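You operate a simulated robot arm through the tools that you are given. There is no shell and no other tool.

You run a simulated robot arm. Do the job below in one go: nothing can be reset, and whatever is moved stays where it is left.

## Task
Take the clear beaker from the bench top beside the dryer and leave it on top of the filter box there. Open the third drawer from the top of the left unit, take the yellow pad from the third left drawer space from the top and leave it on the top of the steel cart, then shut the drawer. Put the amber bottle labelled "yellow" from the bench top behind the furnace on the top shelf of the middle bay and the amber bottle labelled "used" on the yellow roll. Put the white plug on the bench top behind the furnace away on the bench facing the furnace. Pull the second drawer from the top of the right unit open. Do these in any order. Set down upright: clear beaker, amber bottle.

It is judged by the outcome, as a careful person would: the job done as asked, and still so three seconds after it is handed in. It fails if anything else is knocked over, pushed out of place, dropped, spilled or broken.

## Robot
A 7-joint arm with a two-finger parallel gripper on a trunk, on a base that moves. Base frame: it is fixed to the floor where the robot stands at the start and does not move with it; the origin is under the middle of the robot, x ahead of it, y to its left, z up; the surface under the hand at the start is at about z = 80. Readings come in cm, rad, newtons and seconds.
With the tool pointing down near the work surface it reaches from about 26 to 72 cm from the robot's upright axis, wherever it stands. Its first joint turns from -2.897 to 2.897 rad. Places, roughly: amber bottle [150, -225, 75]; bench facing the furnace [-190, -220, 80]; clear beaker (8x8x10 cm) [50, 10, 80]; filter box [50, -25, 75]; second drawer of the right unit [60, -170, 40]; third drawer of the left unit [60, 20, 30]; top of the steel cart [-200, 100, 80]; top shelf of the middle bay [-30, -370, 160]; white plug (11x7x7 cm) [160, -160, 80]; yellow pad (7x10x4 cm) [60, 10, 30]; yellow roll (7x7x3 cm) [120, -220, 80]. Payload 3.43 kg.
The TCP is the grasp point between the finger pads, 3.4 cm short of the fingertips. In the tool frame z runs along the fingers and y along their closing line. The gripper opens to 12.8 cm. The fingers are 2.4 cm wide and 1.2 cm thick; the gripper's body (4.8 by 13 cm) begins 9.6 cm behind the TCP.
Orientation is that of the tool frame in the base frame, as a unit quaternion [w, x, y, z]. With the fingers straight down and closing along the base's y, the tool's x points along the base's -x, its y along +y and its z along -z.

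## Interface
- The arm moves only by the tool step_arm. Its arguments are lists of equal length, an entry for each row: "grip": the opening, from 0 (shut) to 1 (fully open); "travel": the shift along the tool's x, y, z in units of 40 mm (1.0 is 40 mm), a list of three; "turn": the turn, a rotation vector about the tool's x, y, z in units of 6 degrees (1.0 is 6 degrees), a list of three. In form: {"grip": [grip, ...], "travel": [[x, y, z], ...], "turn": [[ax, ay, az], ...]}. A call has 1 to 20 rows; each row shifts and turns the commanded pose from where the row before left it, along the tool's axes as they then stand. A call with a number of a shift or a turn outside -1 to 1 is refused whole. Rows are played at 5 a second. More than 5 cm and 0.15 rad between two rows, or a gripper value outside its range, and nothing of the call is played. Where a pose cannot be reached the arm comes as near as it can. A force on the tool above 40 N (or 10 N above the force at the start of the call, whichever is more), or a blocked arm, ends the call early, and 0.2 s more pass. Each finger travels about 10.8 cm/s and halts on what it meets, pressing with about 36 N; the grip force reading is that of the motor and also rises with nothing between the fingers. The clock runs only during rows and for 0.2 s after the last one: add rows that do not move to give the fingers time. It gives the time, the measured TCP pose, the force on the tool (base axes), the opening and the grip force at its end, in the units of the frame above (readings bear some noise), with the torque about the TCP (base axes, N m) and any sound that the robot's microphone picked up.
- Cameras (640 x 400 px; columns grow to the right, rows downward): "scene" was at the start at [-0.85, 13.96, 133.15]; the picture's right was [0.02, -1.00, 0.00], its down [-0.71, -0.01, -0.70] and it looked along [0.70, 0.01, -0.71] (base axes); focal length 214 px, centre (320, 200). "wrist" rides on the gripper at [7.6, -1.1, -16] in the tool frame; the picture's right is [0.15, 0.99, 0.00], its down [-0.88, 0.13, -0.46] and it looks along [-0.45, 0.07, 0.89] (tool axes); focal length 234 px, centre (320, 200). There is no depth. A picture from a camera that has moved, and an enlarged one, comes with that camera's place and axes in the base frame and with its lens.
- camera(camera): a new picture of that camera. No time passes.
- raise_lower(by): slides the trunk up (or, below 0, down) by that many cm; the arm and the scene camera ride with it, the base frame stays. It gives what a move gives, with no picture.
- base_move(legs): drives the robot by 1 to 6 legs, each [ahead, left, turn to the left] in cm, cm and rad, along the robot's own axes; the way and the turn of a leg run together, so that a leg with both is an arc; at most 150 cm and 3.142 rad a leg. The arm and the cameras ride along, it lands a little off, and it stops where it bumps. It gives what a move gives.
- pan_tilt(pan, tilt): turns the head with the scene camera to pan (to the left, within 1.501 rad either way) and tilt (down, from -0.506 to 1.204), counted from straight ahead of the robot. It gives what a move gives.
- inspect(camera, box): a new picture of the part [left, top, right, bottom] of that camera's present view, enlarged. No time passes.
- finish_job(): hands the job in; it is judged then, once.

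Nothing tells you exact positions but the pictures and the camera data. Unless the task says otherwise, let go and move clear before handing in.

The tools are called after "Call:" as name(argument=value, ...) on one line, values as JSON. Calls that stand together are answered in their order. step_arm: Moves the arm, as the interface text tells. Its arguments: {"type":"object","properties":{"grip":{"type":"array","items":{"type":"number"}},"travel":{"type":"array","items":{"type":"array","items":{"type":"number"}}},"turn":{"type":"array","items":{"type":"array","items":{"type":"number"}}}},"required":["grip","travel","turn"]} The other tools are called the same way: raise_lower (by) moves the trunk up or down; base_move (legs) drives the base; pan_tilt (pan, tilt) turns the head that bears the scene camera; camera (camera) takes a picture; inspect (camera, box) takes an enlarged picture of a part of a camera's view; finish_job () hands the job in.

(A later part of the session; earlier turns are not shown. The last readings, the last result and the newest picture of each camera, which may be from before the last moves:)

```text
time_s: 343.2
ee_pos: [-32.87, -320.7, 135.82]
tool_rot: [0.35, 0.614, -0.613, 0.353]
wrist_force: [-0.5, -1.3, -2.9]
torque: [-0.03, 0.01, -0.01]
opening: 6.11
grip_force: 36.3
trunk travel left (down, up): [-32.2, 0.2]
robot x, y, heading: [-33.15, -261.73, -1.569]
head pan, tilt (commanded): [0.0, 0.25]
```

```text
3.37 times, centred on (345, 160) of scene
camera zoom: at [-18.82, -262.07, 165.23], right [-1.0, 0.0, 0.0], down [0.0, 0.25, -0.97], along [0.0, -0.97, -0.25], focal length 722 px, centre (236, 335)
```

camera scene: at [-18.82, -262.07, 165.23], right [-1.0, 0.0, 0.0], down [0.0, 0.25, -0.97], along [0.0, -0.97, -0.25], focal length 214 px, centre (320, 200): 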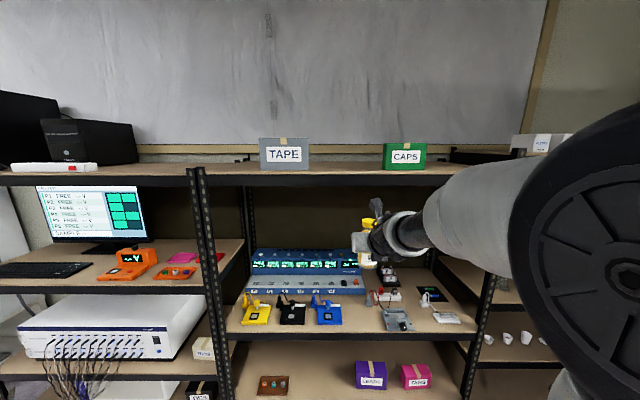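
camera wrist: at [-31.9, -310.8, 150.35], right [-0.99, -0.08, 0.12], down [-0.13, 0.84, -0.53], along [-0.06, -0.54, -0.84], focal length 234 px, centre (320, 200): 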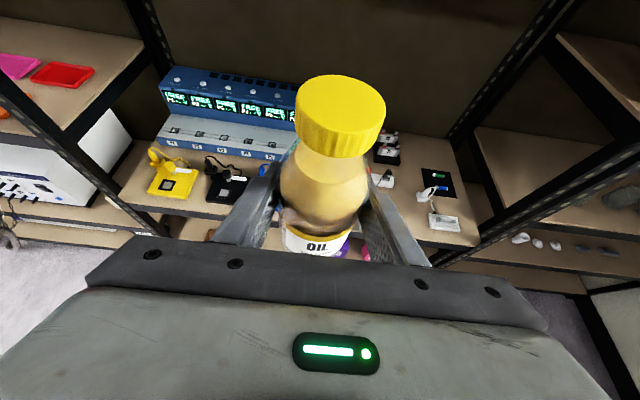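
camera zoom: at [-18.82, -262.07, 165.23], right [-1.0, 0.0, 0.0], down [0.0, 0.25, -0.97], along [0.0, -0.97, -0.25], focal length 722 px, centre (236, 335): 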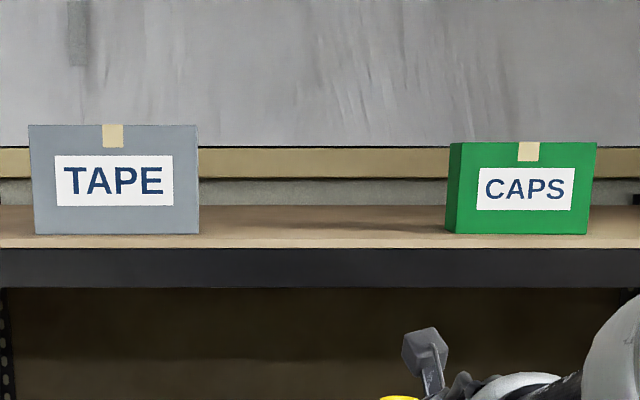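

Top board: front edge y≈-346.4, surface z≈154.3; TAPE spans x 8…-14, CAPS x -47…-66, so the gap centre is x≈-30.5. I'll extend the arm forward here and then raise it, still in front of the shelf.

Call:
step_arm(grip=[0.3, 0.3, 0.3, 0.3, 0.3, 0.3], travel=[[0.15, 0, 0.25], [0.25, 0, 0.43], [0.3, 0, 0.5], [0.28, 0, 0.48], [0.15, 0, 0.26], [0, 0, 0]], turn=[[0, 0, 0], [0, 0, 0], [0, 0, 0], [0, 0, 0], [0, 0, 0], [0, 0, 0]])

Call:
step_arm(grip=[0.3, 0.3, 0.3, 0.3, 0.3, 0.3], travel=[[0.3, 0, -0.175], [0.5, 0, -0.29], [0.5, 0, -0.29], [0.5, 0, -0.29], [0.3, 0, -0.175], [0, 0, 0]], turn=[[0, 0, 0], [0, 0, 0], [0, 0, 0], [0, 0, 0], [0, 0, 0], [0, 0, 0]])

Call:
camera(camera="scene")

```text
time_s: 344.6
ee_pos: [-33.07, -329.6, 135.79]
tool_rot: [0.349, 0.615, -0.612, 0.354]
wrist_force: [-0.8, -0.1, -3.1]
torque: [-0.05, -0.01, 0.01]
opening: 6.06
grip_force: 35.8
out of reach, approached as far as the arm can: row 1, 2
trunk travel left (down, up): [-32.2, 0.2]
robot x, y, heading: [-33.14, -261.84, -1.571]
head pan, tilt (commanded): [0.0, 0.25]
```

```text
time_s: 346.0
ee_pos: [-32.9, -329.65, 145.61]
tool_rot: [0.35, 0.614, -0.613, 0.353]
wrist_force: [-0.1, 0.5, -3.0]
torque: [0.01, -0.05, 0.0]
opening: 6.1
grip_force: 36.4
trunk travel left (down, up): [-32.2, 0.2]
robot x, y, heading: [-32.96, -261.46, -1.571]
head pan, tilt (commanded): [0.0, 0.25]
```

```text
taken
camera scene: at [-18.83, -262.07, 165.23], right [-1.0, 0.0, 0.0], down [0.0, 0.25, -0.97], along [0.0, -0.97, -0.25], focal length 214 px, centre (320, 200)
```

scene: 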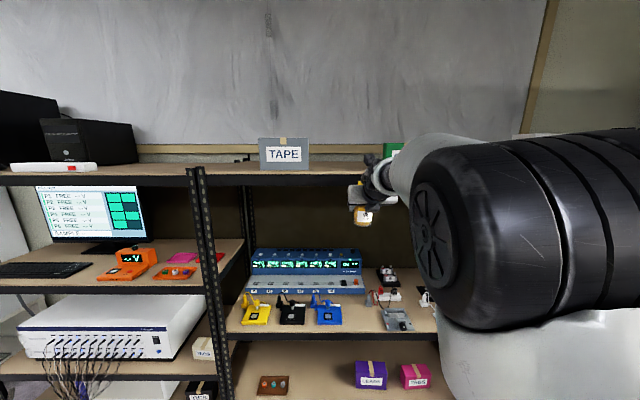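

Call:
step_arm(grip=[0.3, 0.3, 0.3, 0.3, 0.3, 0.3], travel=[[0.3, 0, -0.175], [0.5, 0, -0.29], [0.5, 0, -0.29], [0.5, 0, -0.29], [0.3, 0, -0.175], [0, 0, 0]], turn=[[0, 0, 0], [0, 0, 0], [0, 0, 0], [0, 0, 0], [0, 0, 0], [0, 0, 0]])

Call:
camera(camera="scene")

```text
time_s: 347.4
ee_pos: [-32.99, -329.8, 155.27]
tool_rot: [0.349, 0.614, -0.613, 0.354]
wrist_force: [0.2, -0.5, -2.7]
torque: [-0.04, -0.01, -0.01]
opening: 6.09
grip_force: 36.0
trunk travel left (down, up): [-32.2, 0.2]
robot x, y, heading: [-33.12, -261.18, -1.571]
head pan, tilt (commanded): [0.0, 0.25]
```

```text
taken
camera scene: at [-18.83, -262.07, 165.23], right [-1.0, 0.0, 0.0], down [0.0, 0.25, -0.97], along [0.0, -0.97, -0.25], focal length 214 px, centre (320, 200)
```

scene: 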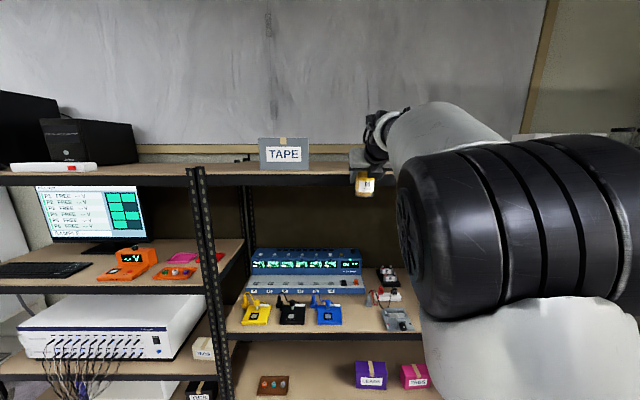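

Raising further the same way.

Call:
step_arm(grip=[0.3, 0.3, 0.3, 0.3, 0.3, 0.3, 0.3], travel=[[0.3, 0, -0.175], [0.5, 0, -0.29], [0.5, 0, -0.29], [0.5, 0, -0.29], [0.5, 0, -0.29], [0.3, 0, -0.175], [0, 0, 0]], turn=[[0, 0, 0], [0, 0, 0], [0, 0, 0], [0, 0, 0], [0, 0, 0], [0, 0, 0], [0, 0, 0]])

Call:
camera(camera="scene")

Call:
camera(camera="wrist")

```text
time_s: 349.0
ee_pos: [-33.0, -329.72, 167.26]
tool_rot: [0.35, 0.614, -0.613, 0.353]
wrist_force: [-0.2, 0.1, -2.7]
torque: [0.01, 0.0, 0.0]
opening: 6.08
grip_force: 36.2
trunk travel left (down, up): [-32.2, 0.2]
robot x, y, heading: [-32.92, -261.83, -1.564]
head pan, tilt (commanded): [0.0, 0.25]
```

```text
taken
camera scene: at [-18.83, -262.06, 165.23], right [-1.0, 0.0, 0.0], down [0.0, 0.25, -0.97], along [0.0, -0.97, -0.25], focal length 214 px, centre (320, 200)
```

scene: 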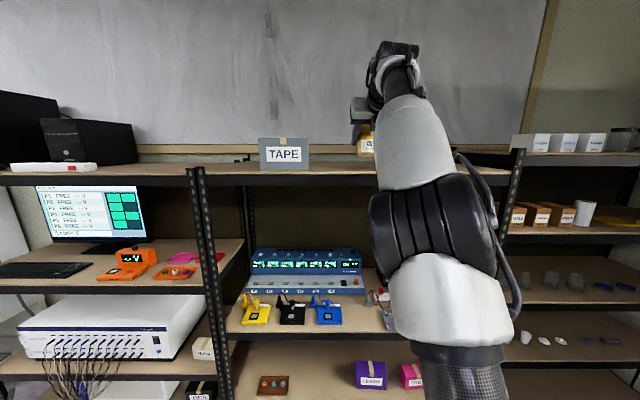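

```text
taken
camera wrist: at [-31.96, -319.87, 181.83], right [-0.99, -0.08, 0.12], down [-0.13, 0.84, -0.53], along [-0.06, -0.54, -0.84], focal length 234 px, centre (320, 200)
```

wrist: 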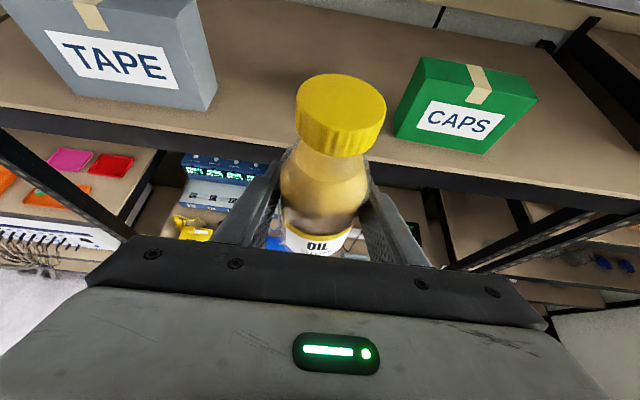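

The bottle hangs about 7.5 cm above board height, in front of the gap. Driving forward into the gap.

Call:
base_move(legs=[[0, 2.4, 0], [20, 0, 0]])

Call:
camera(camera="wrist")

Call:
camera(camera="scene")

```text
time_s: 351.1
ee_pos: [-30.83, -349.64, 167.13]
tool_rot: [-0.35, -0.614, 0.614, -0.352]
wrist_force: [-0.6, -0.7, -3.7]
torque: [-0.02, 0.01, 0.01]
opening: 6.06
grip_force: 36.1
trunk travel left (down, up): [-32.2, 0.2]
robot x, y, heading: [-30.53, -281.47, -1.575]
head pan, tilt (commanded): [0.0, 0.25]
```

```text
taken
camera wrist: at [-29.78, -339.67, 181.77], right [-0.99, -0.08, 0.12], down [-0.13, 0.84, -0.53], along [-0.06, -0.54, -0.84], focal length 234 px, centre (320, 200)
```

wrist: 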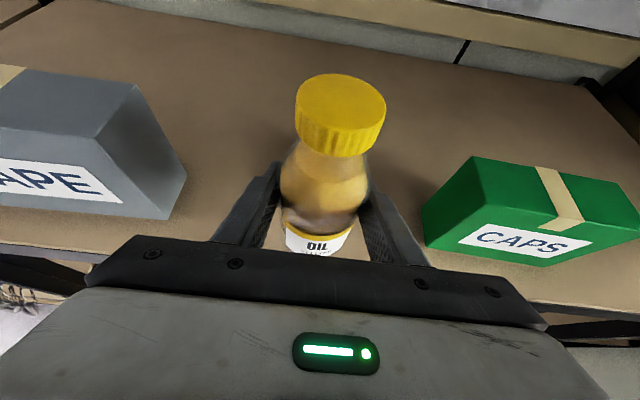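

```text
taken
camera scene: at [-16.48, -281.87, 165.23], right [-1.0, 0.0, 0.0], down [0.0, 0.25, -0.97], along [0.0, -0.97, -0.25], focal length 214 px, centre (320, 200)
```

scene: 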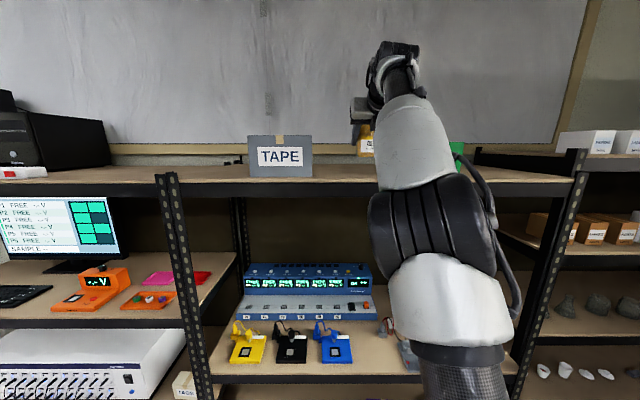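

Call:
base_move(legs=[[8, 0, 0]])

Call:
step_arm(grip=[0.3, 0.3, 0.3, 0.3, 0.3, 0.3], travel=[[-0.2, 0, 0.116], [-0.3, 0, 0.175], [-0.35, 0, 0.204], [-0.25, 0, 0.145], [-0.12, 0, 0.07], [0, 0, 0]], turn=[[0, 0, 0], [0, 0, 0], [0, 0, 0], [0, 0, 0], [0, 0, 0], [0, 0, 0]])

Call:
camera(camera="wrist")

Call:
inspect(camera="scene", box=[280, 90, 440, 210])

```text
time_s: 352.2
ee_pos: [-30.68, -357.46, 167.14]
tool_rot: [0.35, 0.614, -0.614, 0.352]
wrist_force: [-0.8, -0.8, -3.1]
torque: [-0.02, 0.0, -0.03]
opening: 6.07
grip_force: 35.8
trunk travel left (down, up): [-32.2, 0.2]
robot x, y, heading: [-30.41, -288.99, -1.574]
head pan, tilt (commanded): [0.0, 0.25]
```

```text
time_s: 353.6
ee_pos: [-30.73, -357.37, 161.49]
tool_rot: [0.35, 0.614, -0.614, 0.352]
wrist_force: [-1.1, 0.4, -2.5]
torque: [-0.05, -0.02, -0.02]
opening: 6.1
grip_force: 36.0
trunk travel left (down, up): [-32.2, 0.2]
robot x, y, heading: [-30.48, -288.76, -1.574]
head pan, tilt (commanded): [0.0, 0.25]
```

```text
taken
camera wrist: at [-29.61, -347.35, 176.12], right [-0.99, -0.08, 0.12], down [-0.13, 0.84, -0.53], along [-0.06, -0.54, -0.84], focal length 234 px, centre (320, 200)
```

wrist: 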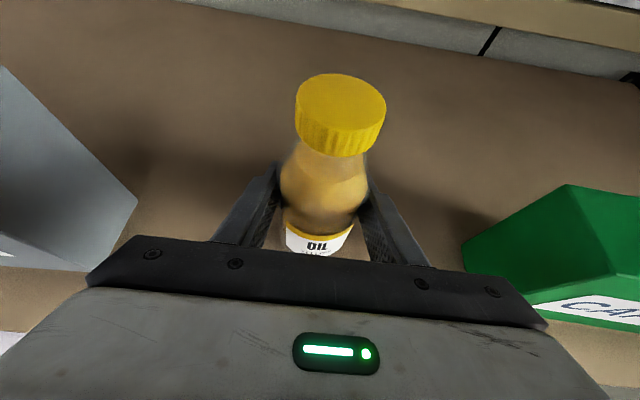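

```text
3.33 times, centred on (360, 150) of scene
camera zoom: at [-16.49, -289.58, 165.23], right [-1.0, 0.0, 0.0], down [0.0, 0.25, -0.97], along [0.0, -0.97, -0.25], focal length 715 px, centre (187, 367)
```

zoom: 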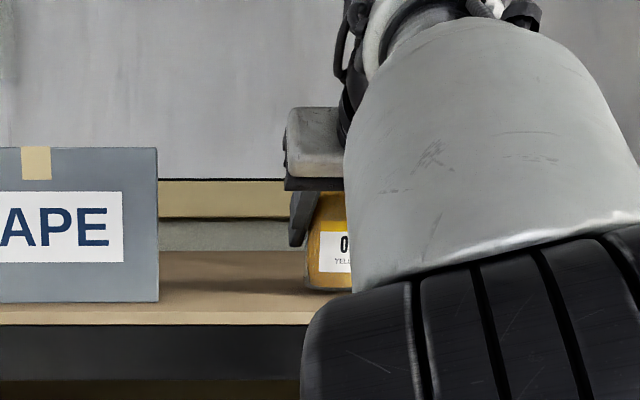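

About 1 cm above the board. Lowering in small steps until contact.

Call:
step_arm(grip=[0.3, 0.3, 0.3, 0.3, 0.3, 0.3], travel=[[-0.06, 0, 0.035], [-0.06, 0, 0.035], [-0.05, 0, 0.03], [-0.04, 0, 0.023], [0, 0, 0], [0, 0, 0]], turn=[[0, 0, 0], [0, 0, 0], [0, 0, 0], [0, 0, 0], [0, 0, 0], [0, 0, 0]])

```text
time_s: 355.0
ee_pos: [-30.79, -357.33, 161.01]
tool_rot: [0.353, 0.613, -0.611, 0.356]
wrist_force: [-1.0, -8.3, 26.0]
torque: [0.25, 0.02, -0.01]
opening: 6.07
grip_force: 36.1
trunk travel left (down, up): [-32.2, 0.2]
robot x, y, heading: [-30.49, -289.08, -1.573]
head pan, tilt (commanded): [0.0, 0.25]
```

Contact with the board. Easing, then opening the fingers.

Call:
step_arm(grip=[0.3, 0.3, 0.49, 0.52, 0.56, 0.65, 0.8, 0.9, 0.9], travel=[[0.06, 0, -0.035], [0, 0, 0], [0, 0, 0], [0, 0, 0], [0, 0, 0], [0, 0, 0], [0, 0, 0], [0, 0, 0], [0, 0, 0]], turn=[[0, 0, 0], [0, 0, 0], [0, 0, 0], [0, 0, 0], [0, 0, 0], [0, 0, 0], [0, 0, 0], [0, 0, 0], [0, 0, 0]])

Call:
camera(camera="wrist")

Call:
inspect(camera="scene", box=[280, 90, 440, 210])

```text
time_s: 357.0
ee_pos: [-30.68, -357.36, 160.85]
tool_rot: [0.351, 0.614, -0.613, 0.353]
wrist_force: [-0.3, -0.4, -0.3]
torque: [0.02, 0.0, 0.0]
opening: 11.51
grip_force: 0.0
trunk travel left (down, up): [-32.2, 0.2]
robot x, y, heading: [-30.71, -289.27, -1.572]
head pan, tilt (commanded): [0.0, 0.25]
```

```text
taken
camera wrist: at [-29.71, -347.38, 175.47], right [-0.99, -0.08, 0.12], down [-0.13, 0.84, -0.53], along [-0.06, -0.54, -0.84], focal length 234 px, centre (320, 200)
```

wrist: 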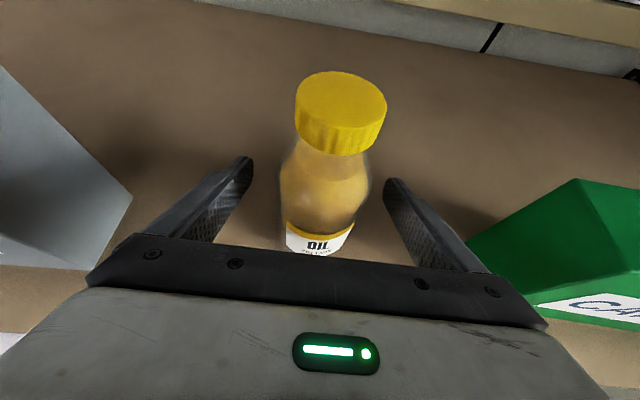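

```text
3.33 times, centred on (360, 150) of scene
camera zoom: at [-16.49, -289.55, 165.23], right [-1.0, 0.0, 0.0], down [0.0, 0.25, -0.97], along [0.0, -0.97, -0.25], focal length 715 px, centre (187, 367)
```

zoom: 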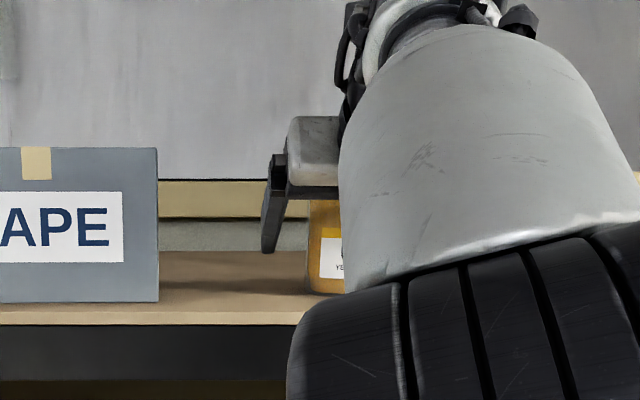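

The bottle stands free on the board. Backing straight out.

Call:
base_move(legs=[[-30, 0, 0]])

Call:
camera(camera="scene")

Call:
camera(camera="wrist")

```text
time_s: 359.0
ee_pos: [-30.81, -327.4, 160.92]
tool_rot: [0.351, 0.614, -0.613, 0.353]
wrist_force: [0.1, 0.2, 0.7]
torque: [-0.01, -0.01, 0.01]
opening: 11.55
grip_force: 0.1
trunk travel left (down, up): [-32.2, 0.2]
robot x, y, heading: [-30.77, -259.27, -1.572]
head pan, tilt (commanded): [0.0, 0.25]
```

```text
taken
camera scene: at [-16.5, -259.62, 165.23], right [-1.0, 0.0, 0.0], down [0.0, 0.25, -0.97], along [0.0, -0.97, -0.25], focal length 214 px, centre (320, 200)
```

scene: 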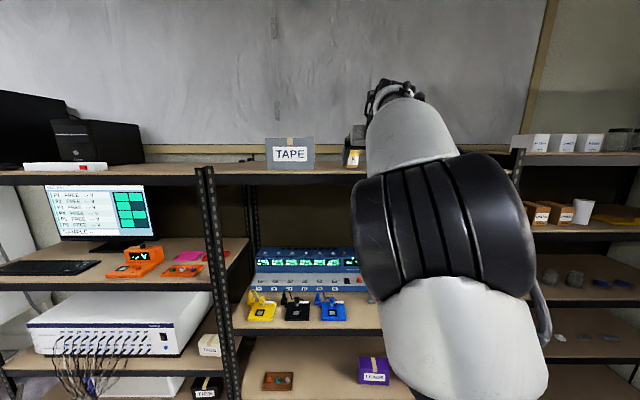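

```text
taken
camera wrist: at [-29.7, -317.45, 175.49], right [-0.99, -0.08, 0.12], down [-0.13, 0.84, -0.53], along [-0.06, -0.54, -0.84], focal length 234 px, centre (320, 200)
```

wrist: 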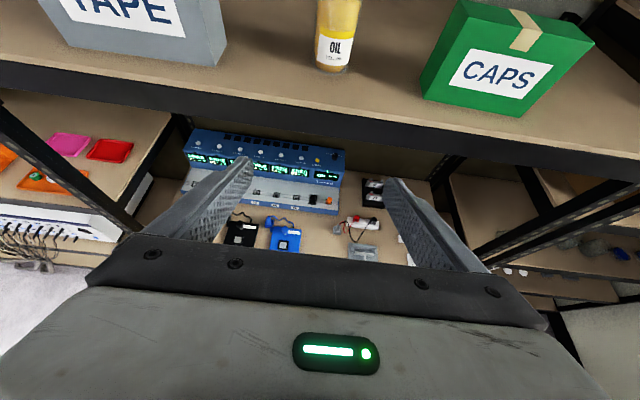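

The YELLOW bottle stands upright on the top board between the boxes. Next is the white plug; I'll back off, lower the trunk and bring the arm back to a tool-down pose.

Call:
base_move(legs=[[-20, 0, 0]])

Call:
raise_lower(by=-27)

Call:
step_arm(grip=[0.9, 0.9, 0.9, 0.9, 0.9, 0.9, 0.9, 0.9], travel=[[-0.6, 0, 0.35], [-0.8, 0, 0.46], [-0.8, 0, 0.46], [-0.8, 0, 0.46], [-0.8, 0, 0.46], [-0.8, 0, 0.46], [-0.6, 0, 0.35], [0, 0, 0]], turn=[[0, 0, 0], [0, 0, 0], [0, 0, 0], [0, 0, 0], [0, 0, 0], [0, 0, 0], [0, 0, 0], [0, 0, 0]])

Call:
camera(camera="scene")

```text
time_s: 360.6
ee_pos: [-30.99, -306.96, 160.97]
tool_rot: [-0.351, -0.613, 0.614, -0.352]
wrist_force: [0.2, 0.4, 0.1]
torque: [0.01, 0.0, 0.03]
opening: 11.55
grip_force: 0.1
trunk travel left (down, up): [-32.2, 0.2]
robot x, y, heading: [-30.75, -238.93, -1.575]
head pan, tilt (commanded): [0.0, 0.25]
```

```text
time_s: 363.4
ee_pos: [-31.02, -307.08, 133.81]
tool_rot: [-0.351, -0.613, 0.614, -0.352]
wrist_force: [0.1, -0.2, 0.2]
torque: [0.03, -0.01, 0.01]
opening: 11.52
grip_force: 0.1
trunk travel left (down, up): [-5.2, 27.2]
robot x, y, heading: [-30.76, -238.58, -1.568]
head pan, tilt (commanded): [0.0, 0.25]
```

```text
time_s: 365.2
ee_pos: [-30.8, -306.85, 109.89]
tool_rot: [0.351, 0.614, -0.613, 0.353]
wrist_force: [0.5, -0.3, -0.4]
torque: [0.04, 0.01, 0.0]
opening: 11.53
grip_force: 0.0
trunk travel left (down, up): [-5.2, 27.2]
robot x, y, heading: [-30.59, -238.99, -1.57]
head pan, tilt (commanded): [0.0, 0.25]
```

```text
taken
camera scene: at [-16.48, -239.3, 138.23], right [-1.0, 0.0, 0.0], down [0.0, 0.25, -0.97], along [0.0, -0.97, -0.25], focal length 214 px, centre (320, 200)
```

scene: 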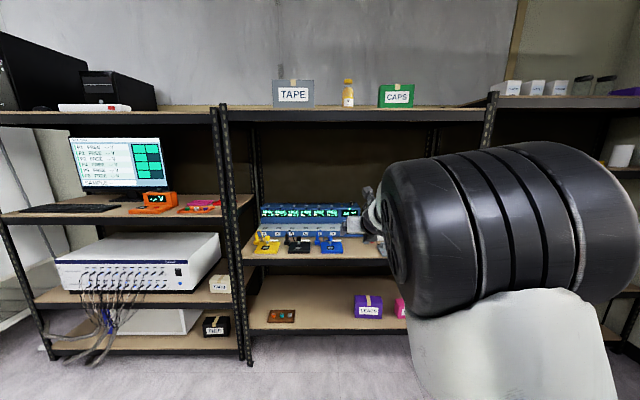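

Call:
step_arm(grip=[1, 1, 1, 1, 1, 1, 1, 1, 1, 1, 1, 1, 1, 1, 1, 1, 1], travel=[[-0.8, 0, 0.46], [-0.8, 0, 0.46], [-0.8, 0, 0.46], [-0.45, 0, -0.78], [-0.45, 0, -0.78], [0, 0, 0], [0, 0, 0], [0, 0, 0], [0, 0, 0], [0, 0, 0], [0, 0, 0], [0, 0, 0], [0, 0, 0], [0, 0, 0], [0, 0, 0], [0, 0, 0], [0, 0, 0]], turn=[[0, 0, 0], [0, 0, 0], [0, 0, 0], [0, 0, 0], [0, 0, 0], [0, -1, 0], [0, -1, 0], [0, -1, 0], [0, -1, 0], [0, -1, 0], [0, -1, 0], [0, -1, 0], [0, -1, 0], [0, -1, 0], [0, -1, 0], [0, 0, 0], [0, 0, 0]])

Call:
camera(camera="scene")

```text
time_s: 368.8
ee_pos: [-30.72, -299.49, 95.06]
tool_rot: [-0.023, -0.706, 0.708, -0.007]
wrist_force: [-0.7, -0.5, 0.1]
torque: [0.0, 0.0, 0.02]
opening: 12.79
grip_force: 0.0
out of reach, approached as far as the arm can: row 7, 8
trunk travel left (down, up): [-5.2, 27.2]
robot x, y, heading: [-30.41, -238.48, -1.574]
head pan, tilt (commanded): [0.0, 0.25]
```

```text
taken
camera scene: at [-16.48, -239.3, 138.23], right [-1.0, 0.0, 0.0], down [0.0, 0.25, -0.97], along [0.0, -0.97, -0.25], focal length 214 px, centre (320, 200)
```

scene: 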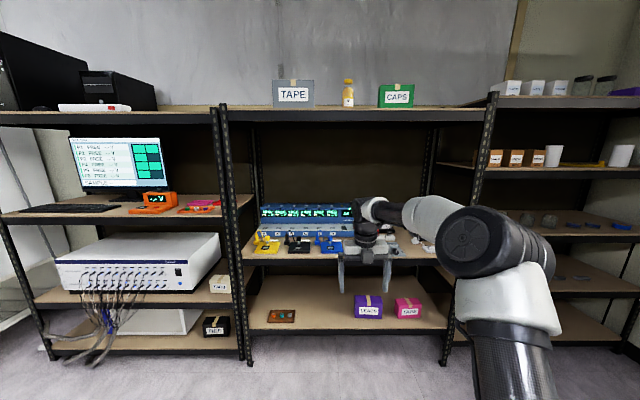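

Re-levelling the tool, raising it to travel height, then turning to +x and going round the bench end to its far side.

Call:
step_arm(grip=[1, 1, 1, 1, 1, 1], travel=[[0, 0, 0], [-0.3, 0, -0.8], [-0.3, 0, -0.8], [-0.3, 0, -0.8], [-0.3, 0, -0.8], [0, 0, 0]], turn=[[0.217, -0.405, 0], [0, 0, 0], [0, 0, 0], [0, 0, 0], [0, 0, 0], [0, 0, 0]])

Call:
base_move(legs=[[0, 0, 1.574], [60, -52, 0], [100, 0, 0]])

Call:
pan_tilt(pan=0.1, tilt=0.45)

Call:
camera(camera="scene")

```text
time_s: 370.2
ee_pos: [-30.88, -294.76, 108.0]
tool_rot: [0.0, -0.706, 0.708, 0.0]
wrist_force: [-1.0, -0.2, 0.2]
torque: [0.01, -0.01, 0.01]
opening: 12.81
grip_force: 0.1
trunk travel left (down, up): [-5.2, 27.2]
robot x, y, heading: [-30.52, -238.8, -1.575]
head pan, tilt (commanded): [0.0, 0.25]
```

```text
time_s: 384.5
ee_pos: [186.71, -285.16, 108.05]
tool_rot: [-0.001, 1.0, 0.015, 0.0]
wrist_force: [0.8, -0.6, -0.5]
torque: [-0.02, 0.02, 0.0]
opening: 12.8
grip_force: 0.1
trunk travel left (down, up): [-5.2, 27.2]
robot x, y, heading: [130.72, -287.1, 0.028]
head pan, tilt (commanded): [0.0, 0.25]
```

```text
time_s: 385.2
ee_pos: [186.7, -285.27, 107.97]
tool_rot: [0.0, 1.0, 0.015, 0.0]
wrist_force: [-1.7, 0.1, 0.5]
torque: [-0.03, 0.02, -0.01]
opening: 12.81
grip_force: 0.0
trunk travel left (down, up): [-5.2, 27.2]
robot x, y, heading: [130.77, -287.01, 0.031]
head pan, tilt (commanded): [0.099, 0.45]
```

```text
taken
camera scene: at [130.44, -272.11, 136.37], right [0.13, -0.99, 0.0], down [-0.43, -0.06, -0.9], along [0.89, 0.12, -0.43], focal length 214 px, centre (320, 200)
```

scene: 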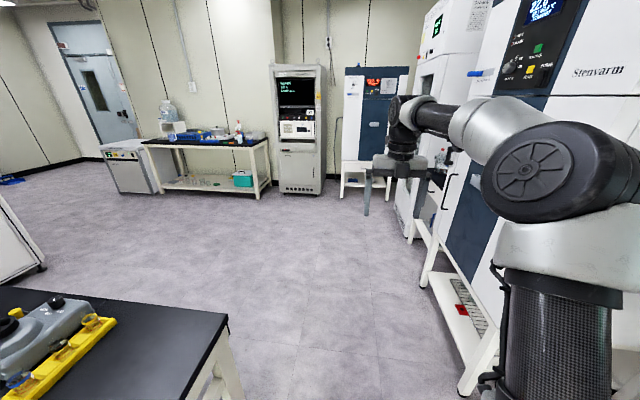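

The aisle is clear. On past the bench end, then along the bench's far side.

Call:
base_move(legs=[[100, 0, -0.03], [0, 125, 0]])

Call:
pan_tilt(pan=1.45, tilt=0.6)

Call:
camera(camera="scene")

```text
time_s: 402.4
ee_pos: [284.23, -155.83, 108.06]
tool_rot: [0.0, 1.0, 0.026, 0.0]
wrist_force: [0.6, 0.5, -0.5]
torque: [0.0, -0.01, 0.02]
opening: 12.83
grip_force: 0.0
trunk travel left (down, up): [-5.2, 27.2]
robot x, y, heading: [228.32, -158.57, 0.054]
head pan, tilt (commanded): [0.099, 0.45]
```

```text
time_s: 403.9
ee_pos: [284.22, -155.76, 107.9]
tool_rot: [-0.001, 1.0, 0.025, 0.0]
wrist_force: [-1.4, 0.2, 0.0]
torque: [0.01, -0.02, 0.02]
opening: 12.81
grip_force: 0.0
trunk travel left (down, up): [-5.2, 27.2]
robot x, y, heading: [228.52, -158.5, 0.054]
head pan, tilt (commanded): [1.45, 0.6]
```

```text
taken
camera scene: at [219.29, -136.39, 135.01], right [1.0, -0.07, 0.0], down [-0.04, -0.56, -0.83], along [0.06, 0.82, -0.56], focal length 214 px, centre (320, 200)
```

scene: 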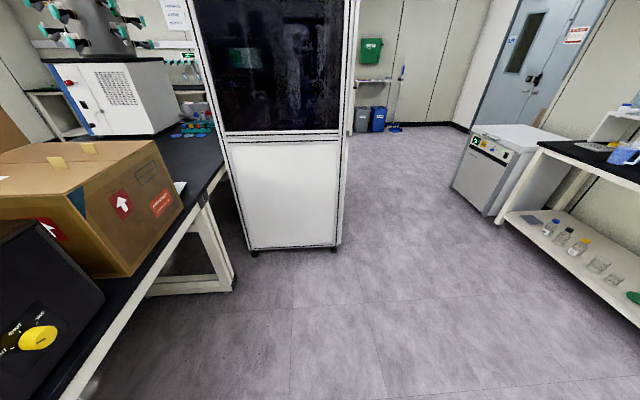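

The bench edge here is at x≈171, with a black tank just beyond the plug. I'll step further away before turning (clockwise, away from the tank).

Call:
base_move(legs=[[20, 0, 0], [0, 0, -1.6], [0, 0, -1.59]])

Call:
pan_tilt(pan=-0.1, tilt=0.55)

Call:
camera(camera="scene")

```text
time_s: 413.4
ee_pos: [192.09, -160.03, 108.06]
tool_rot: [0.0, -0.023, 1.0, 0.0]
wrist_force: [0.5, -1.0, 0.1]
torque: [-0.01, 0.0, -0.01]
opening: 12.8
grip_force: 0.0
trunk travel left (down, up): [-5.2, 27.2]
robot x, y, heading: [248.01, -157.39, -3.094]
head pan, tilt (commanded): [1.45, 0.6]
```

```text
time_s: 415.0
ee_pos: [192.18, -160.1, 107.91]
tool_rot: [0.001, -0.023, 1.0, 0.0]
wrist_force: [0.3, -0.2, -0.3]
torque: [0.05, 0.02, 0.01]
opening: 12.82
grip_force: 0.0
trunk travel left (down, up): [-5.2, 27.2]
robot x, y, heading: [247.69, -157.66, -3.095]
head pan, tilt (commanded): [-0.099, 0.55]
```

```text
taken
camera scene: at [248.85, -170.78, 135.46], right [0.05, 1.0, 0.0], down [0.52, -0.03, -0.85], along [-0.85, 0.04, -0.52], focal length 214 px, centre (320, 200)
```

scene: 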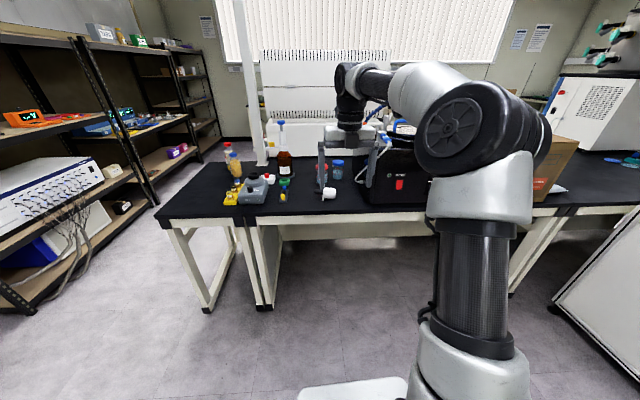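

Call:
inspect(camera="scene", box=[210, 130, 430, 250])

Call:
inspect(camera="scene", box=[290, 150, 380, 220])

Call:
camera(camera="wrist")

```text
2.91 times, centred on (320, 190) of scene
camera zoom: at [248.85, -170.78, 135.46], right [0.05, 1.0, 0.0], down [0.52, -0.03, -0.85], along [-0.85, 0.04, -0.52], focal length 624 px, centre (320, 229)
```

zoom: 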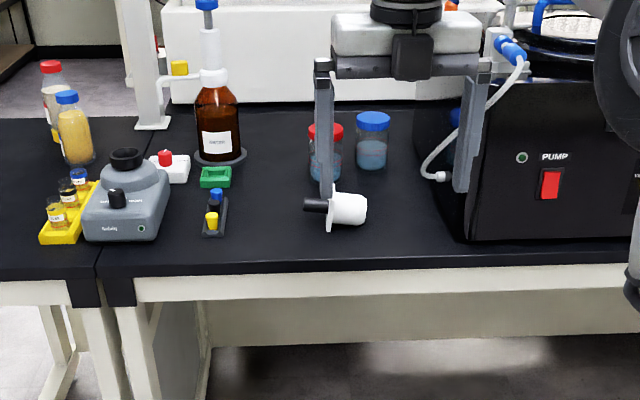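

```text
5.71 times, centred on (335, 185) of scene
camera zoom: at [248.85, -170.78, 135.46], right [0.05, 1.0, 0.0], down [0.52, -0.03, -0.85], along [-0.85, 0.04, -0.52], focal length 1226 px, centre (234, 286)
```

zoom: 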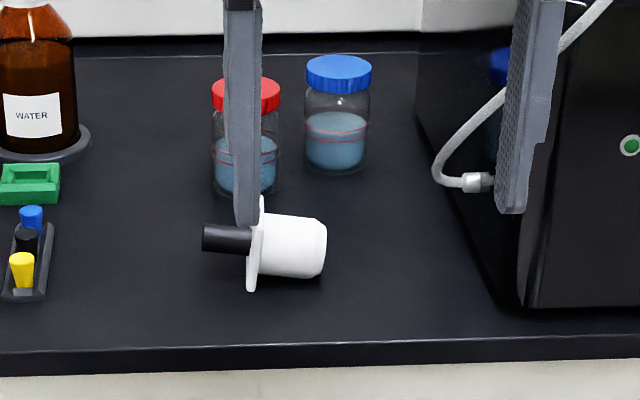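

```text
taken
camera wrist: at [184.66, -161.51, 123.86], right [-0.19, 0.98, 0.0], down [0.87, 0.17, 0.46], along [0.45, 0.09, -0.89], focal length 234 px, centre (320, 200)
```

wrist: 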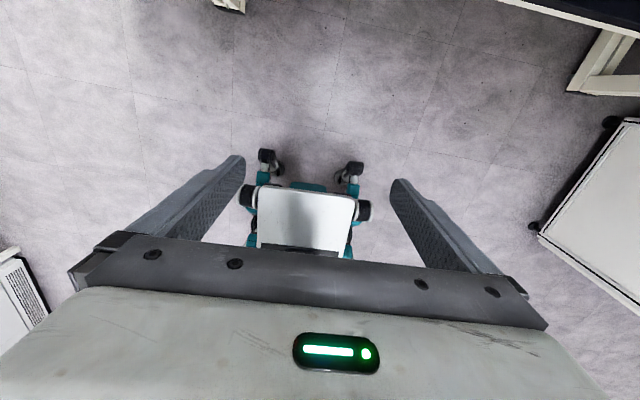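

The white plug lies on its side: black handle toward -y, 7 cm flange at y≈-164.7, white stub toward +y (to y≈-159), at x≈158. I'll turn the hand so the fingers close along x across the stub, square up and approach.

Call:
step_arm(grip=[1, 1, 1, 1, 1, 1, 1, 1, 1, 1, 1, 1, 1, 1, 1, 1], travel=[[0, 0, 0], [0, 0, 0], [0, 0, 0], [0, 0, 0], [0, 0, 0], [0, 0, 0], [0, 0, 0], [0, 0, 0], [0, 0, 0], [0, 0, 0], [0, 0, 0], [0, 0, 0], [0, 0, 0], [0, 0, 0], [0, 0, 0], [0, 0, 0]], turn=[[0, 0, 1], [0, 0, 1], [0, 0, 1], [0, 0, 1], [0, 0, 1], [0, 0, 1], [0, 0, 1], [0, 0, 1], [0, 0, 1], [0, 0, 1], [0, 0, 1], [0, 0, 1], [0, 0, 1], [0, 0, 1], [0, 0, 1], [0, 0, 0]])

Call:
base_move(legs=[[0, 4.1, -0.047], [20, 0, 0]])

Call:
camera(camera="scene")

Call:
camera(camera="wrist")

```text
time_s: 418.4
ee_pos: [192.15, -160.05, 107.96]
tool_rot: [0.0, 0.692, 0.722, 0.0]
wrist_force: [-0.5, 0.1, 0.4]
torque: [0.0, 0.0, -0.01]
opening: 12.81
grip_force: 0.2
trunk travel left (down, up): [-5.2, 27.2]
robot x, y, heading: [248.18, -157.29, -3.092]
head pan, tilt (commanded): [-0.099, 0.55]
```

```text
time_s: 420.7
ee_pos: [172.19, -161.74, 107.98]
tool_rot: [0.0, 0.706, 0.708, 0.001]
wrist_force: [0.1, -0.2, 0.7]
torque: [0.01, 0.0, -0.01]
opening: 12.81
grip_force: 0.0
trunk travel left (down, up): [-5.2, 27.2]
robot x, y, heading: [228.18, -161.35, -3.14]
head pan, tilt (commanded): [-0.099, 0.55]
```

```text
taken
camera scene: at [228.36, -174.91, 135.46], right [0.1, 1.0, 0.0], down [0.52, -0.05, -0.85], along [-0.85, 0.08, -0.52], focal length 214 px, centre (320, 200)
```

scene: 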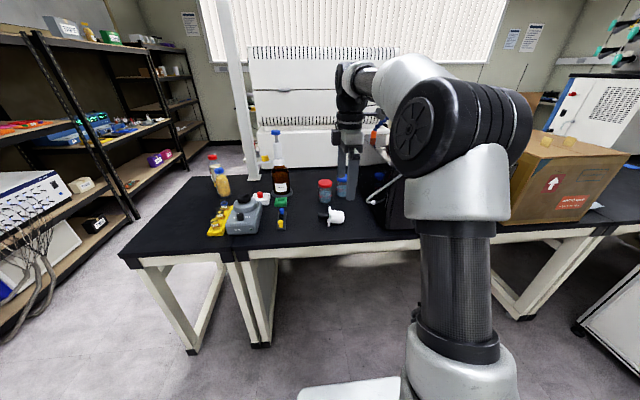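

```text
taken
camera wrist: at [171.05, -154.17, 123.92], right [0.99, 0.15, 0.0], down [0.13, -0.88, 0.46], along [0.07, -0.45, -0.89], focal length 234 px, centre (320, 200)
```

wrist: 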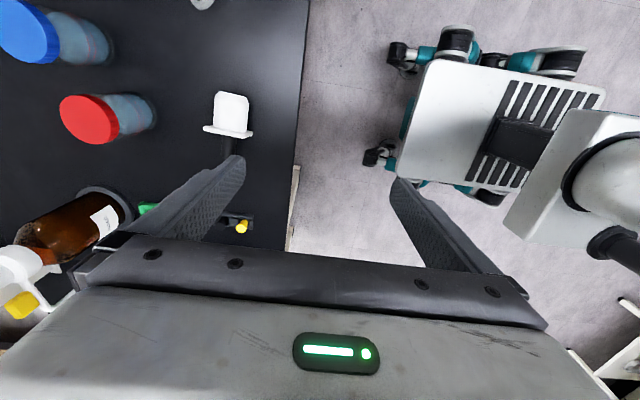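

Call:
inspect(camera="wrist", box=[180, 70, 290, 190])

Call:
inspect(camera="scene", box=[290, 180, 380, 250])

```text
3.33 times, centred on (235, 130) of wrist
camera zoom: at [171.05, -154.17, 123.92], right [0.99, 0.15, 0.0], down [0.13, -0.88, 0.46], along [0.07, -0.45, -0.89], focal length 781 px, centre (603, 433)
```

zoom: 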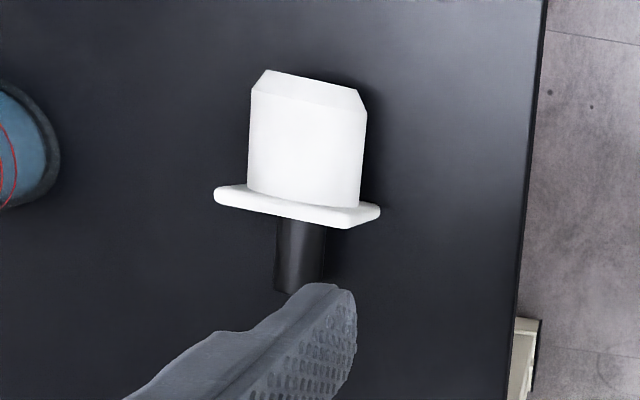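

```text
5.71 times, centred on (335, 215) of scene
camera zoom: at [228.36, -174.91, 135.46], right [0.1, 1.0, 0.0], down [0.52, -0.05, -0.85], along [-0.85, 0.08, -0.52], focal length 1226 px, centre (234, 114)
```

zoom: 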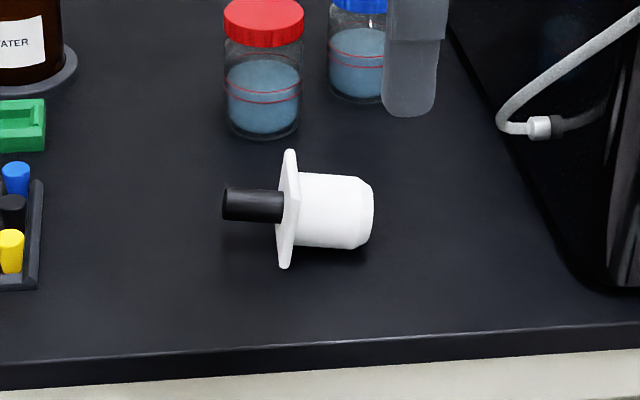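

Stub centre refines to about [157.7, -161.1], diameter ≈5 cm. Driving the last 14 cm over it.

Call:
base_move(legs=[[14.4, 0, 0]])

Call:
inspect(camera="wrist", box=[220, 60, 420, 240])

```text
time_s: 422.0
ee_pos: [157.85, -161.74, 108.18]
tool_rot: [0.0, 0.707, 0.707, 0.0]
wrist_force: [0.1, 0.0, 0.4]
torque: [0.01, 0.03, 0.02]
opening: 12.81
grip_force: 0.1
trunk travel left (down, up): [-5.2, 27.2]
robot x, y, heading: [213.73, -161.72, -3.136]
head pan, tilt (commanded): [-0.099, 0.55]
```

```text
2.22 times, centred on (320, 150) of wrist
camera zoom: at [156.75, -154.11, 123.93], right [0.99, 0.15, 0.0], down [0.13, -0.88, 0.46], along [0.07, -0.45, -0.89], focal length 520 px, centre (320, 311)
```

zoom: 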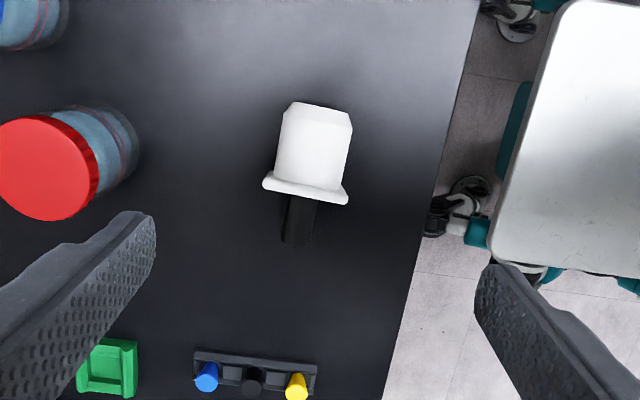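

Call:
step_arm(grip=[1, 1, 1, 1, 1, 1, 1, 1], travel=[[0.13, -0.12, 0.6], [0, 0, 0.9], [0, 0, 0.9], [0, 0, 0.9], [0, 0, 0.9], [0, 0, 0.8], [0, 0, 0.5], [0, 0, 0]], turn=[[0, 0, 0], [0, 0, 0], [0, 0, 0], [0, 0, 0], [0, 0, 0], [0, 0, 0], [0, 0, 0], [0, 0, 0]])

Call:
camera(camera="wrist")

Call:
inspect(camera="scene", box=[280, 180, 420, 280])

```text
time_s: 423.8
ee_pos: [157.34, -161.27, 86.12]
tool_rot: [0.0, 0.707, 0.707, 0.0]
wrist_force: [0.4, -0.8, 0.7]
torque: [0.0, 0.0, -0.01]
opening: 12.79
grip_force: 0.0
trunk travel left (down, up): [-5.2, 27.2]
robot x, y, heading: [213.98, -161.88, -3.136]
head pan, tilt (commanded): [-0.099, 0.55]
```

```text
taken
camera wrist: at [156.27, -153.59, 101.98], right [0.99, 0.15, 0.0], down [0.13, -0.88, 0.46], along [0.07, -0.45, -0.89], focal length 234 px, centre (320, 200)
```

wrist: 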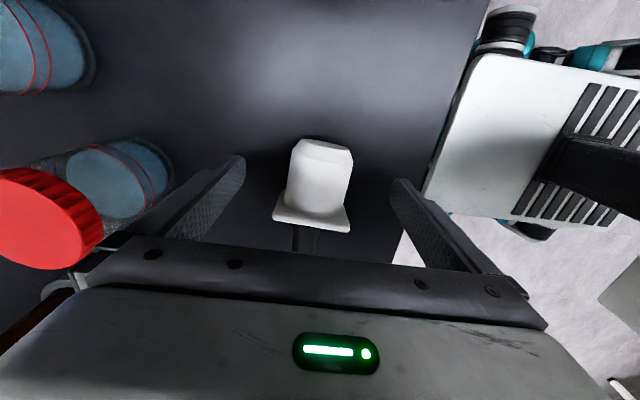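

```text
4.00 times, centred on (350, 230) of scene
camera zoom: at [214.0, -174.95, 135.46], right [0.1, 1.0, 0.0], down [0.52, -0.05, -0.85], along [-0.85, 0.08, -0.52], focal length 858 px, centre (200, 80)
```

zoom: 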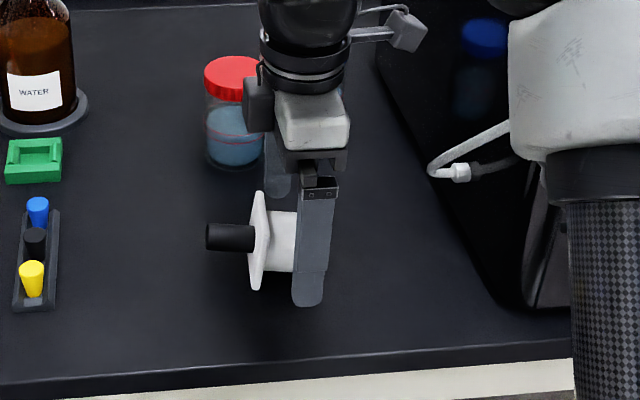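

Call:
step_arm(grip=[1, 1, 1, 0.85, 0.7, 0.55, 0.4, 0.3, 0.3, 0.3], travel=[[0, 0, 0.15], [0, 0, 0.13], [0, 0, 0], [0, 0, 0], [0, 0, 0], [0, 0, 0], [0, 0, 0], [0, 0, 0], [0, 0, 0], [0, 0, 0]], turn=[[0, 0, 0], [0, 0, 0], [0, 0, 0], [0, 0, 0], [0, 0, 0], [0, 0, 0], [0, 0, 0], [0, 0, 0], [0, 0, 0], [0, 0, 0]])

Call:
camera(camera="wrist")

```text
time_s: 426.0
ee_pos: [157.3, -161.18, 84.93]
tool_rot: [0.0, 0.707, 0.707, 0.0]
wrist_force: [-0.5, -0.6, 1.2]
torque: [-0.02, -0.03, -0.02]
opening: 5.08
grip_force: 35.8
trunk travel left (down, up): [-5.2, 27.2]
robot x, y, heading: [213.49, -161.59, -3.143]
head pan, tilt (commanded): [-0.099, 0.55]
```

```text
taken
camera wrist: at [156.26, -153.61, 100.84], right [0.99, 0.15, 0.0], down [0.13, -0.88, 0.46], along [0.07, -0.45, -0.89], focal length 234 px, centre (320, 200)
```

wrist: 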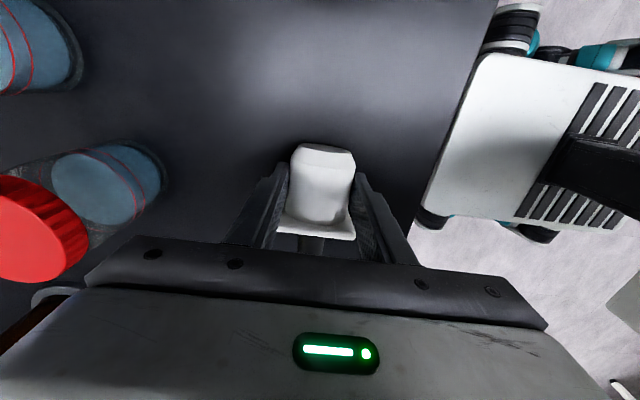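

Gripped at 5.1 cm on the stub. Slow lift with a check.

Call:
step_arm(grip=[0.3, 0.3, 0.3, 0.3, 0.3, 0.3, 0.3, 0.3], travel=[[0, 0, -0.1], [0, 0, -0.15], [0, 0, -0.2], [0, 0, -0.3], [0, 0, -0.3], [0, 0, -0.3], [0, 0, -0.2], [0, 0, 0]], turn=[[0, 0, 0], [0, 0, 0], [0, 0, 0], [0, 0, 0], [0, 0, 0], [0, 0, 0], [0, 0, 0], [0, 0, 0]])

Call:
camera(camera="wrist")

Call:
inspect(camera="scene", box=[280, 160, 420, 260])

```text
time_s: 427.8
ee_pos: [157.26, -161.03, 91.01]
tool_rot: [0.0, 0.707, 0.707, -0.001]
wrist_force: [0.4, -0.6, -0.5]
torque: [0.03, -0.01, -0.02]
opening: 5.09
grip_force: 35.7
trunk travel left (down, up): [-5.2, 27.2]
robot x, y, heading: [213.9, -161.49, -3.142]
head pan, tilt (commanded): [-0.099, 0.55]
```

```text
taken
camera wrist: at [156.13, -153.53, 106.97], right [0.99, 0.15, 0.0], down [0.13, -0.88, 0.46], along [0.07, -0.45, -0.89], focal length 234 px, centre (320, 200)
```

wrist: 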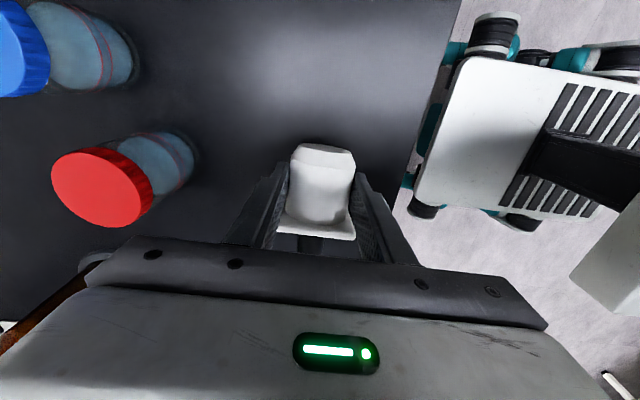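

```text
4.00 times, centred on (350, 210) of scene
camera zoom: at [214.0, -174.95, 135.46], right [0.1, 1.0, 0.0], down [0.52, -0.05, -0.85], along [-0.85, 0.08, -0.52], focal length 858 px, centre (200, 160)
```

zoom: 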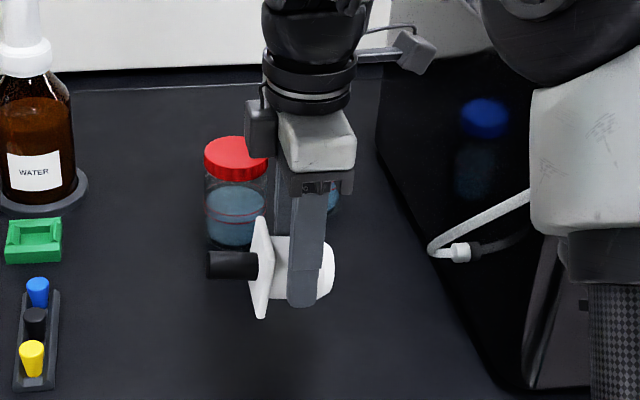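

Firmly held. Raising, then driving back around the bench end toward the bench facing the furnace.

Call:
step_arm(grip=[0.3, 0.3, 0.3, 0.3, 0.3, 0.3, 0.3], travel=[[0, 0, -0.4], [0, 0, -0.8], [0, 0, -0.9], [0, 0, -0.9], [0, 0, -0.9], [0, 0, -0.7], [0, 0, 0]], turn=[[0, 0, 0], [0, 0, 0], [0, 0, 0], [0, 0, 0], [0, 0, 0], [0, 0, 0], [0, 0, 0]])

Call:
base_move(legs=[[-34, 0, 0], [0, 128, 0]])

Call:
camera(camera="scene")

Call:
camera(camera="wrist")

```text
time_s: 429.4
ee_pos: [157.31, -161.13, 109.64]
tool_rot: [0.0, 0.708, 0.707, 0.0]
wrist_force: [-0.3, 0.3, -1.0]
torque: [0.01, 0.0, -0.01]
opening: 5.08
grip_force: 36.4
trunk travel left (down, up): [-5.2, 27.2]
robot x, y, heading: [213.79, -161.59, -3.14]
head pan, tilt (commanded): [-0.099, 0.55]
```

```text
time_s: 443.6
ee_pos: [190.75, -287.0, 109.58]
tool_rot: [0.0, 0.71, 0.704, 0.0]
wrist_force: [-0.5, -0.5, -0.1]
torque: [0.0, 0.03, 0.0]
opening: 5.05
grip_force: 35.8
trunk travel left (down, up): [-5.2, 27.2]
robot x, y, heading: [247.38, -287.58, 3.133]
head pan, tilt (commanded): [-0.099, 0.55]
```

```text
taken
camera scene: at [247.42, -301.33, 135.46], right [0.11, 0.99, 0.0], down [0.52, -0.06, -0.85], along [-0.85, 0.09, -0.52], focal length 214 px, centre (320, 200)
```

scene: 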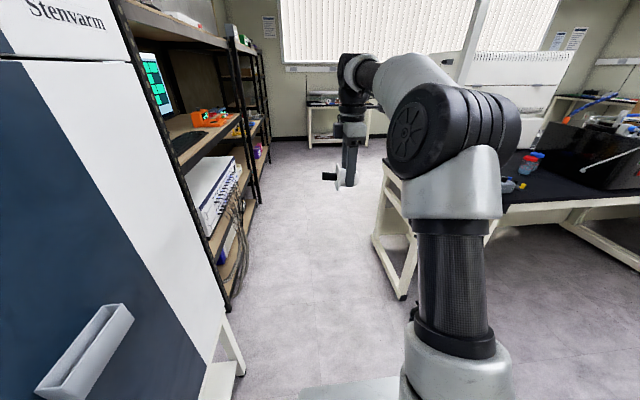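

```text
taken
camera wrist: at [189.73, -279.33, 125.54], right [0.99, 0.14, 0.0], down [0.12, -0.88, 0.46], along [0.06, -0.45, -0.89], focal length 234 px, centre (320, 200)
```

wrist: 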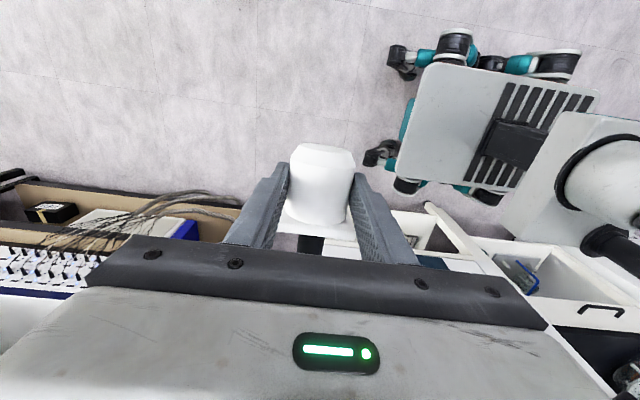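

Call:
base_move(legs=[[140, 0, 0.008]])

Call:
base_move(legs=[[130, -10, 0]])

Call:
pan_tilt(pan=0.0, tilt=0.5)

Call:
camera(camera="scene")

```text
time_s: 450.5
ee_pos: [53.34, -290.72, 109.62]
tool_rot: [-0.001, 0.696, 0.718, 0.0]
wrist_force: [0.3, -0.4, -1.1]
torque: [-0.04, -0.02, -0.02]
opening: 5.08
grip_force: 36.3
trunk travel left (down, up): [-5.2, 27.2]
robot x, y, heading: [109.86, -289.54, -3.112]
head pan, tilt (commanded): [-0.099, 0.55]
```

```text
time_s: 457.0
ee_pos: [-75.1, -286.61, 109.62]
tool_rot: [0.0, 0.69, 0.724, 0.0]
wrist_force: [-0.3, -0.6, -0.2]
torque: [0.02, 0.0, 0.02]
opening: 5.06
grip_force: 36.3
trunk travel left (down, up): [-5.2, 27.2]
robot x, y, heading: [-18.48, -284.94, -3.091]
head pan, tilt (commanded): [-0.099, 0.55]
```

```text
time_s: 457.6
ee_pos: [-75.06, -286.87, 109.63]
tool_rot: [0.0, 0.69, 0.724, 0.0]
wrist_force: [0.3, -0.5, -0.3]
torque: [0.04, 0.01, 0.0]
opening: 5.08
grip_force: 36.0
trunk travel left (down, up): [-5.2, 27.2]
robot x, y, heading: [-18.4, -284.85, -3.093]
head pan, tilt (commanded): [0.0, 0.499]
```

```text
taken
camera scene: at [-17.81, -298.9, 135.91], right [-0.05, 1.0, 0.0], down [0.48, 0.02, -0.88], along [-0.88, -0.04, -0.48], focal length 214 px, centre (320, 200)
```

scene: 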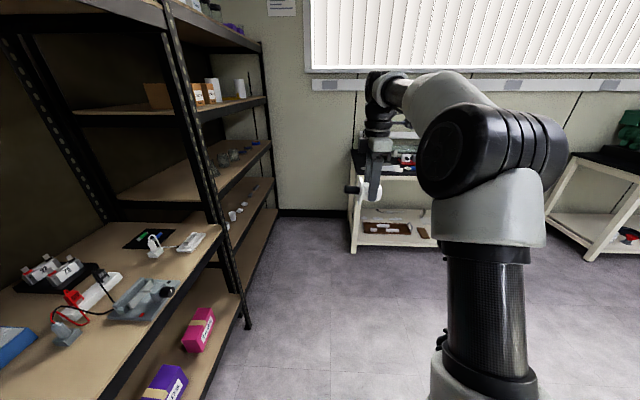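

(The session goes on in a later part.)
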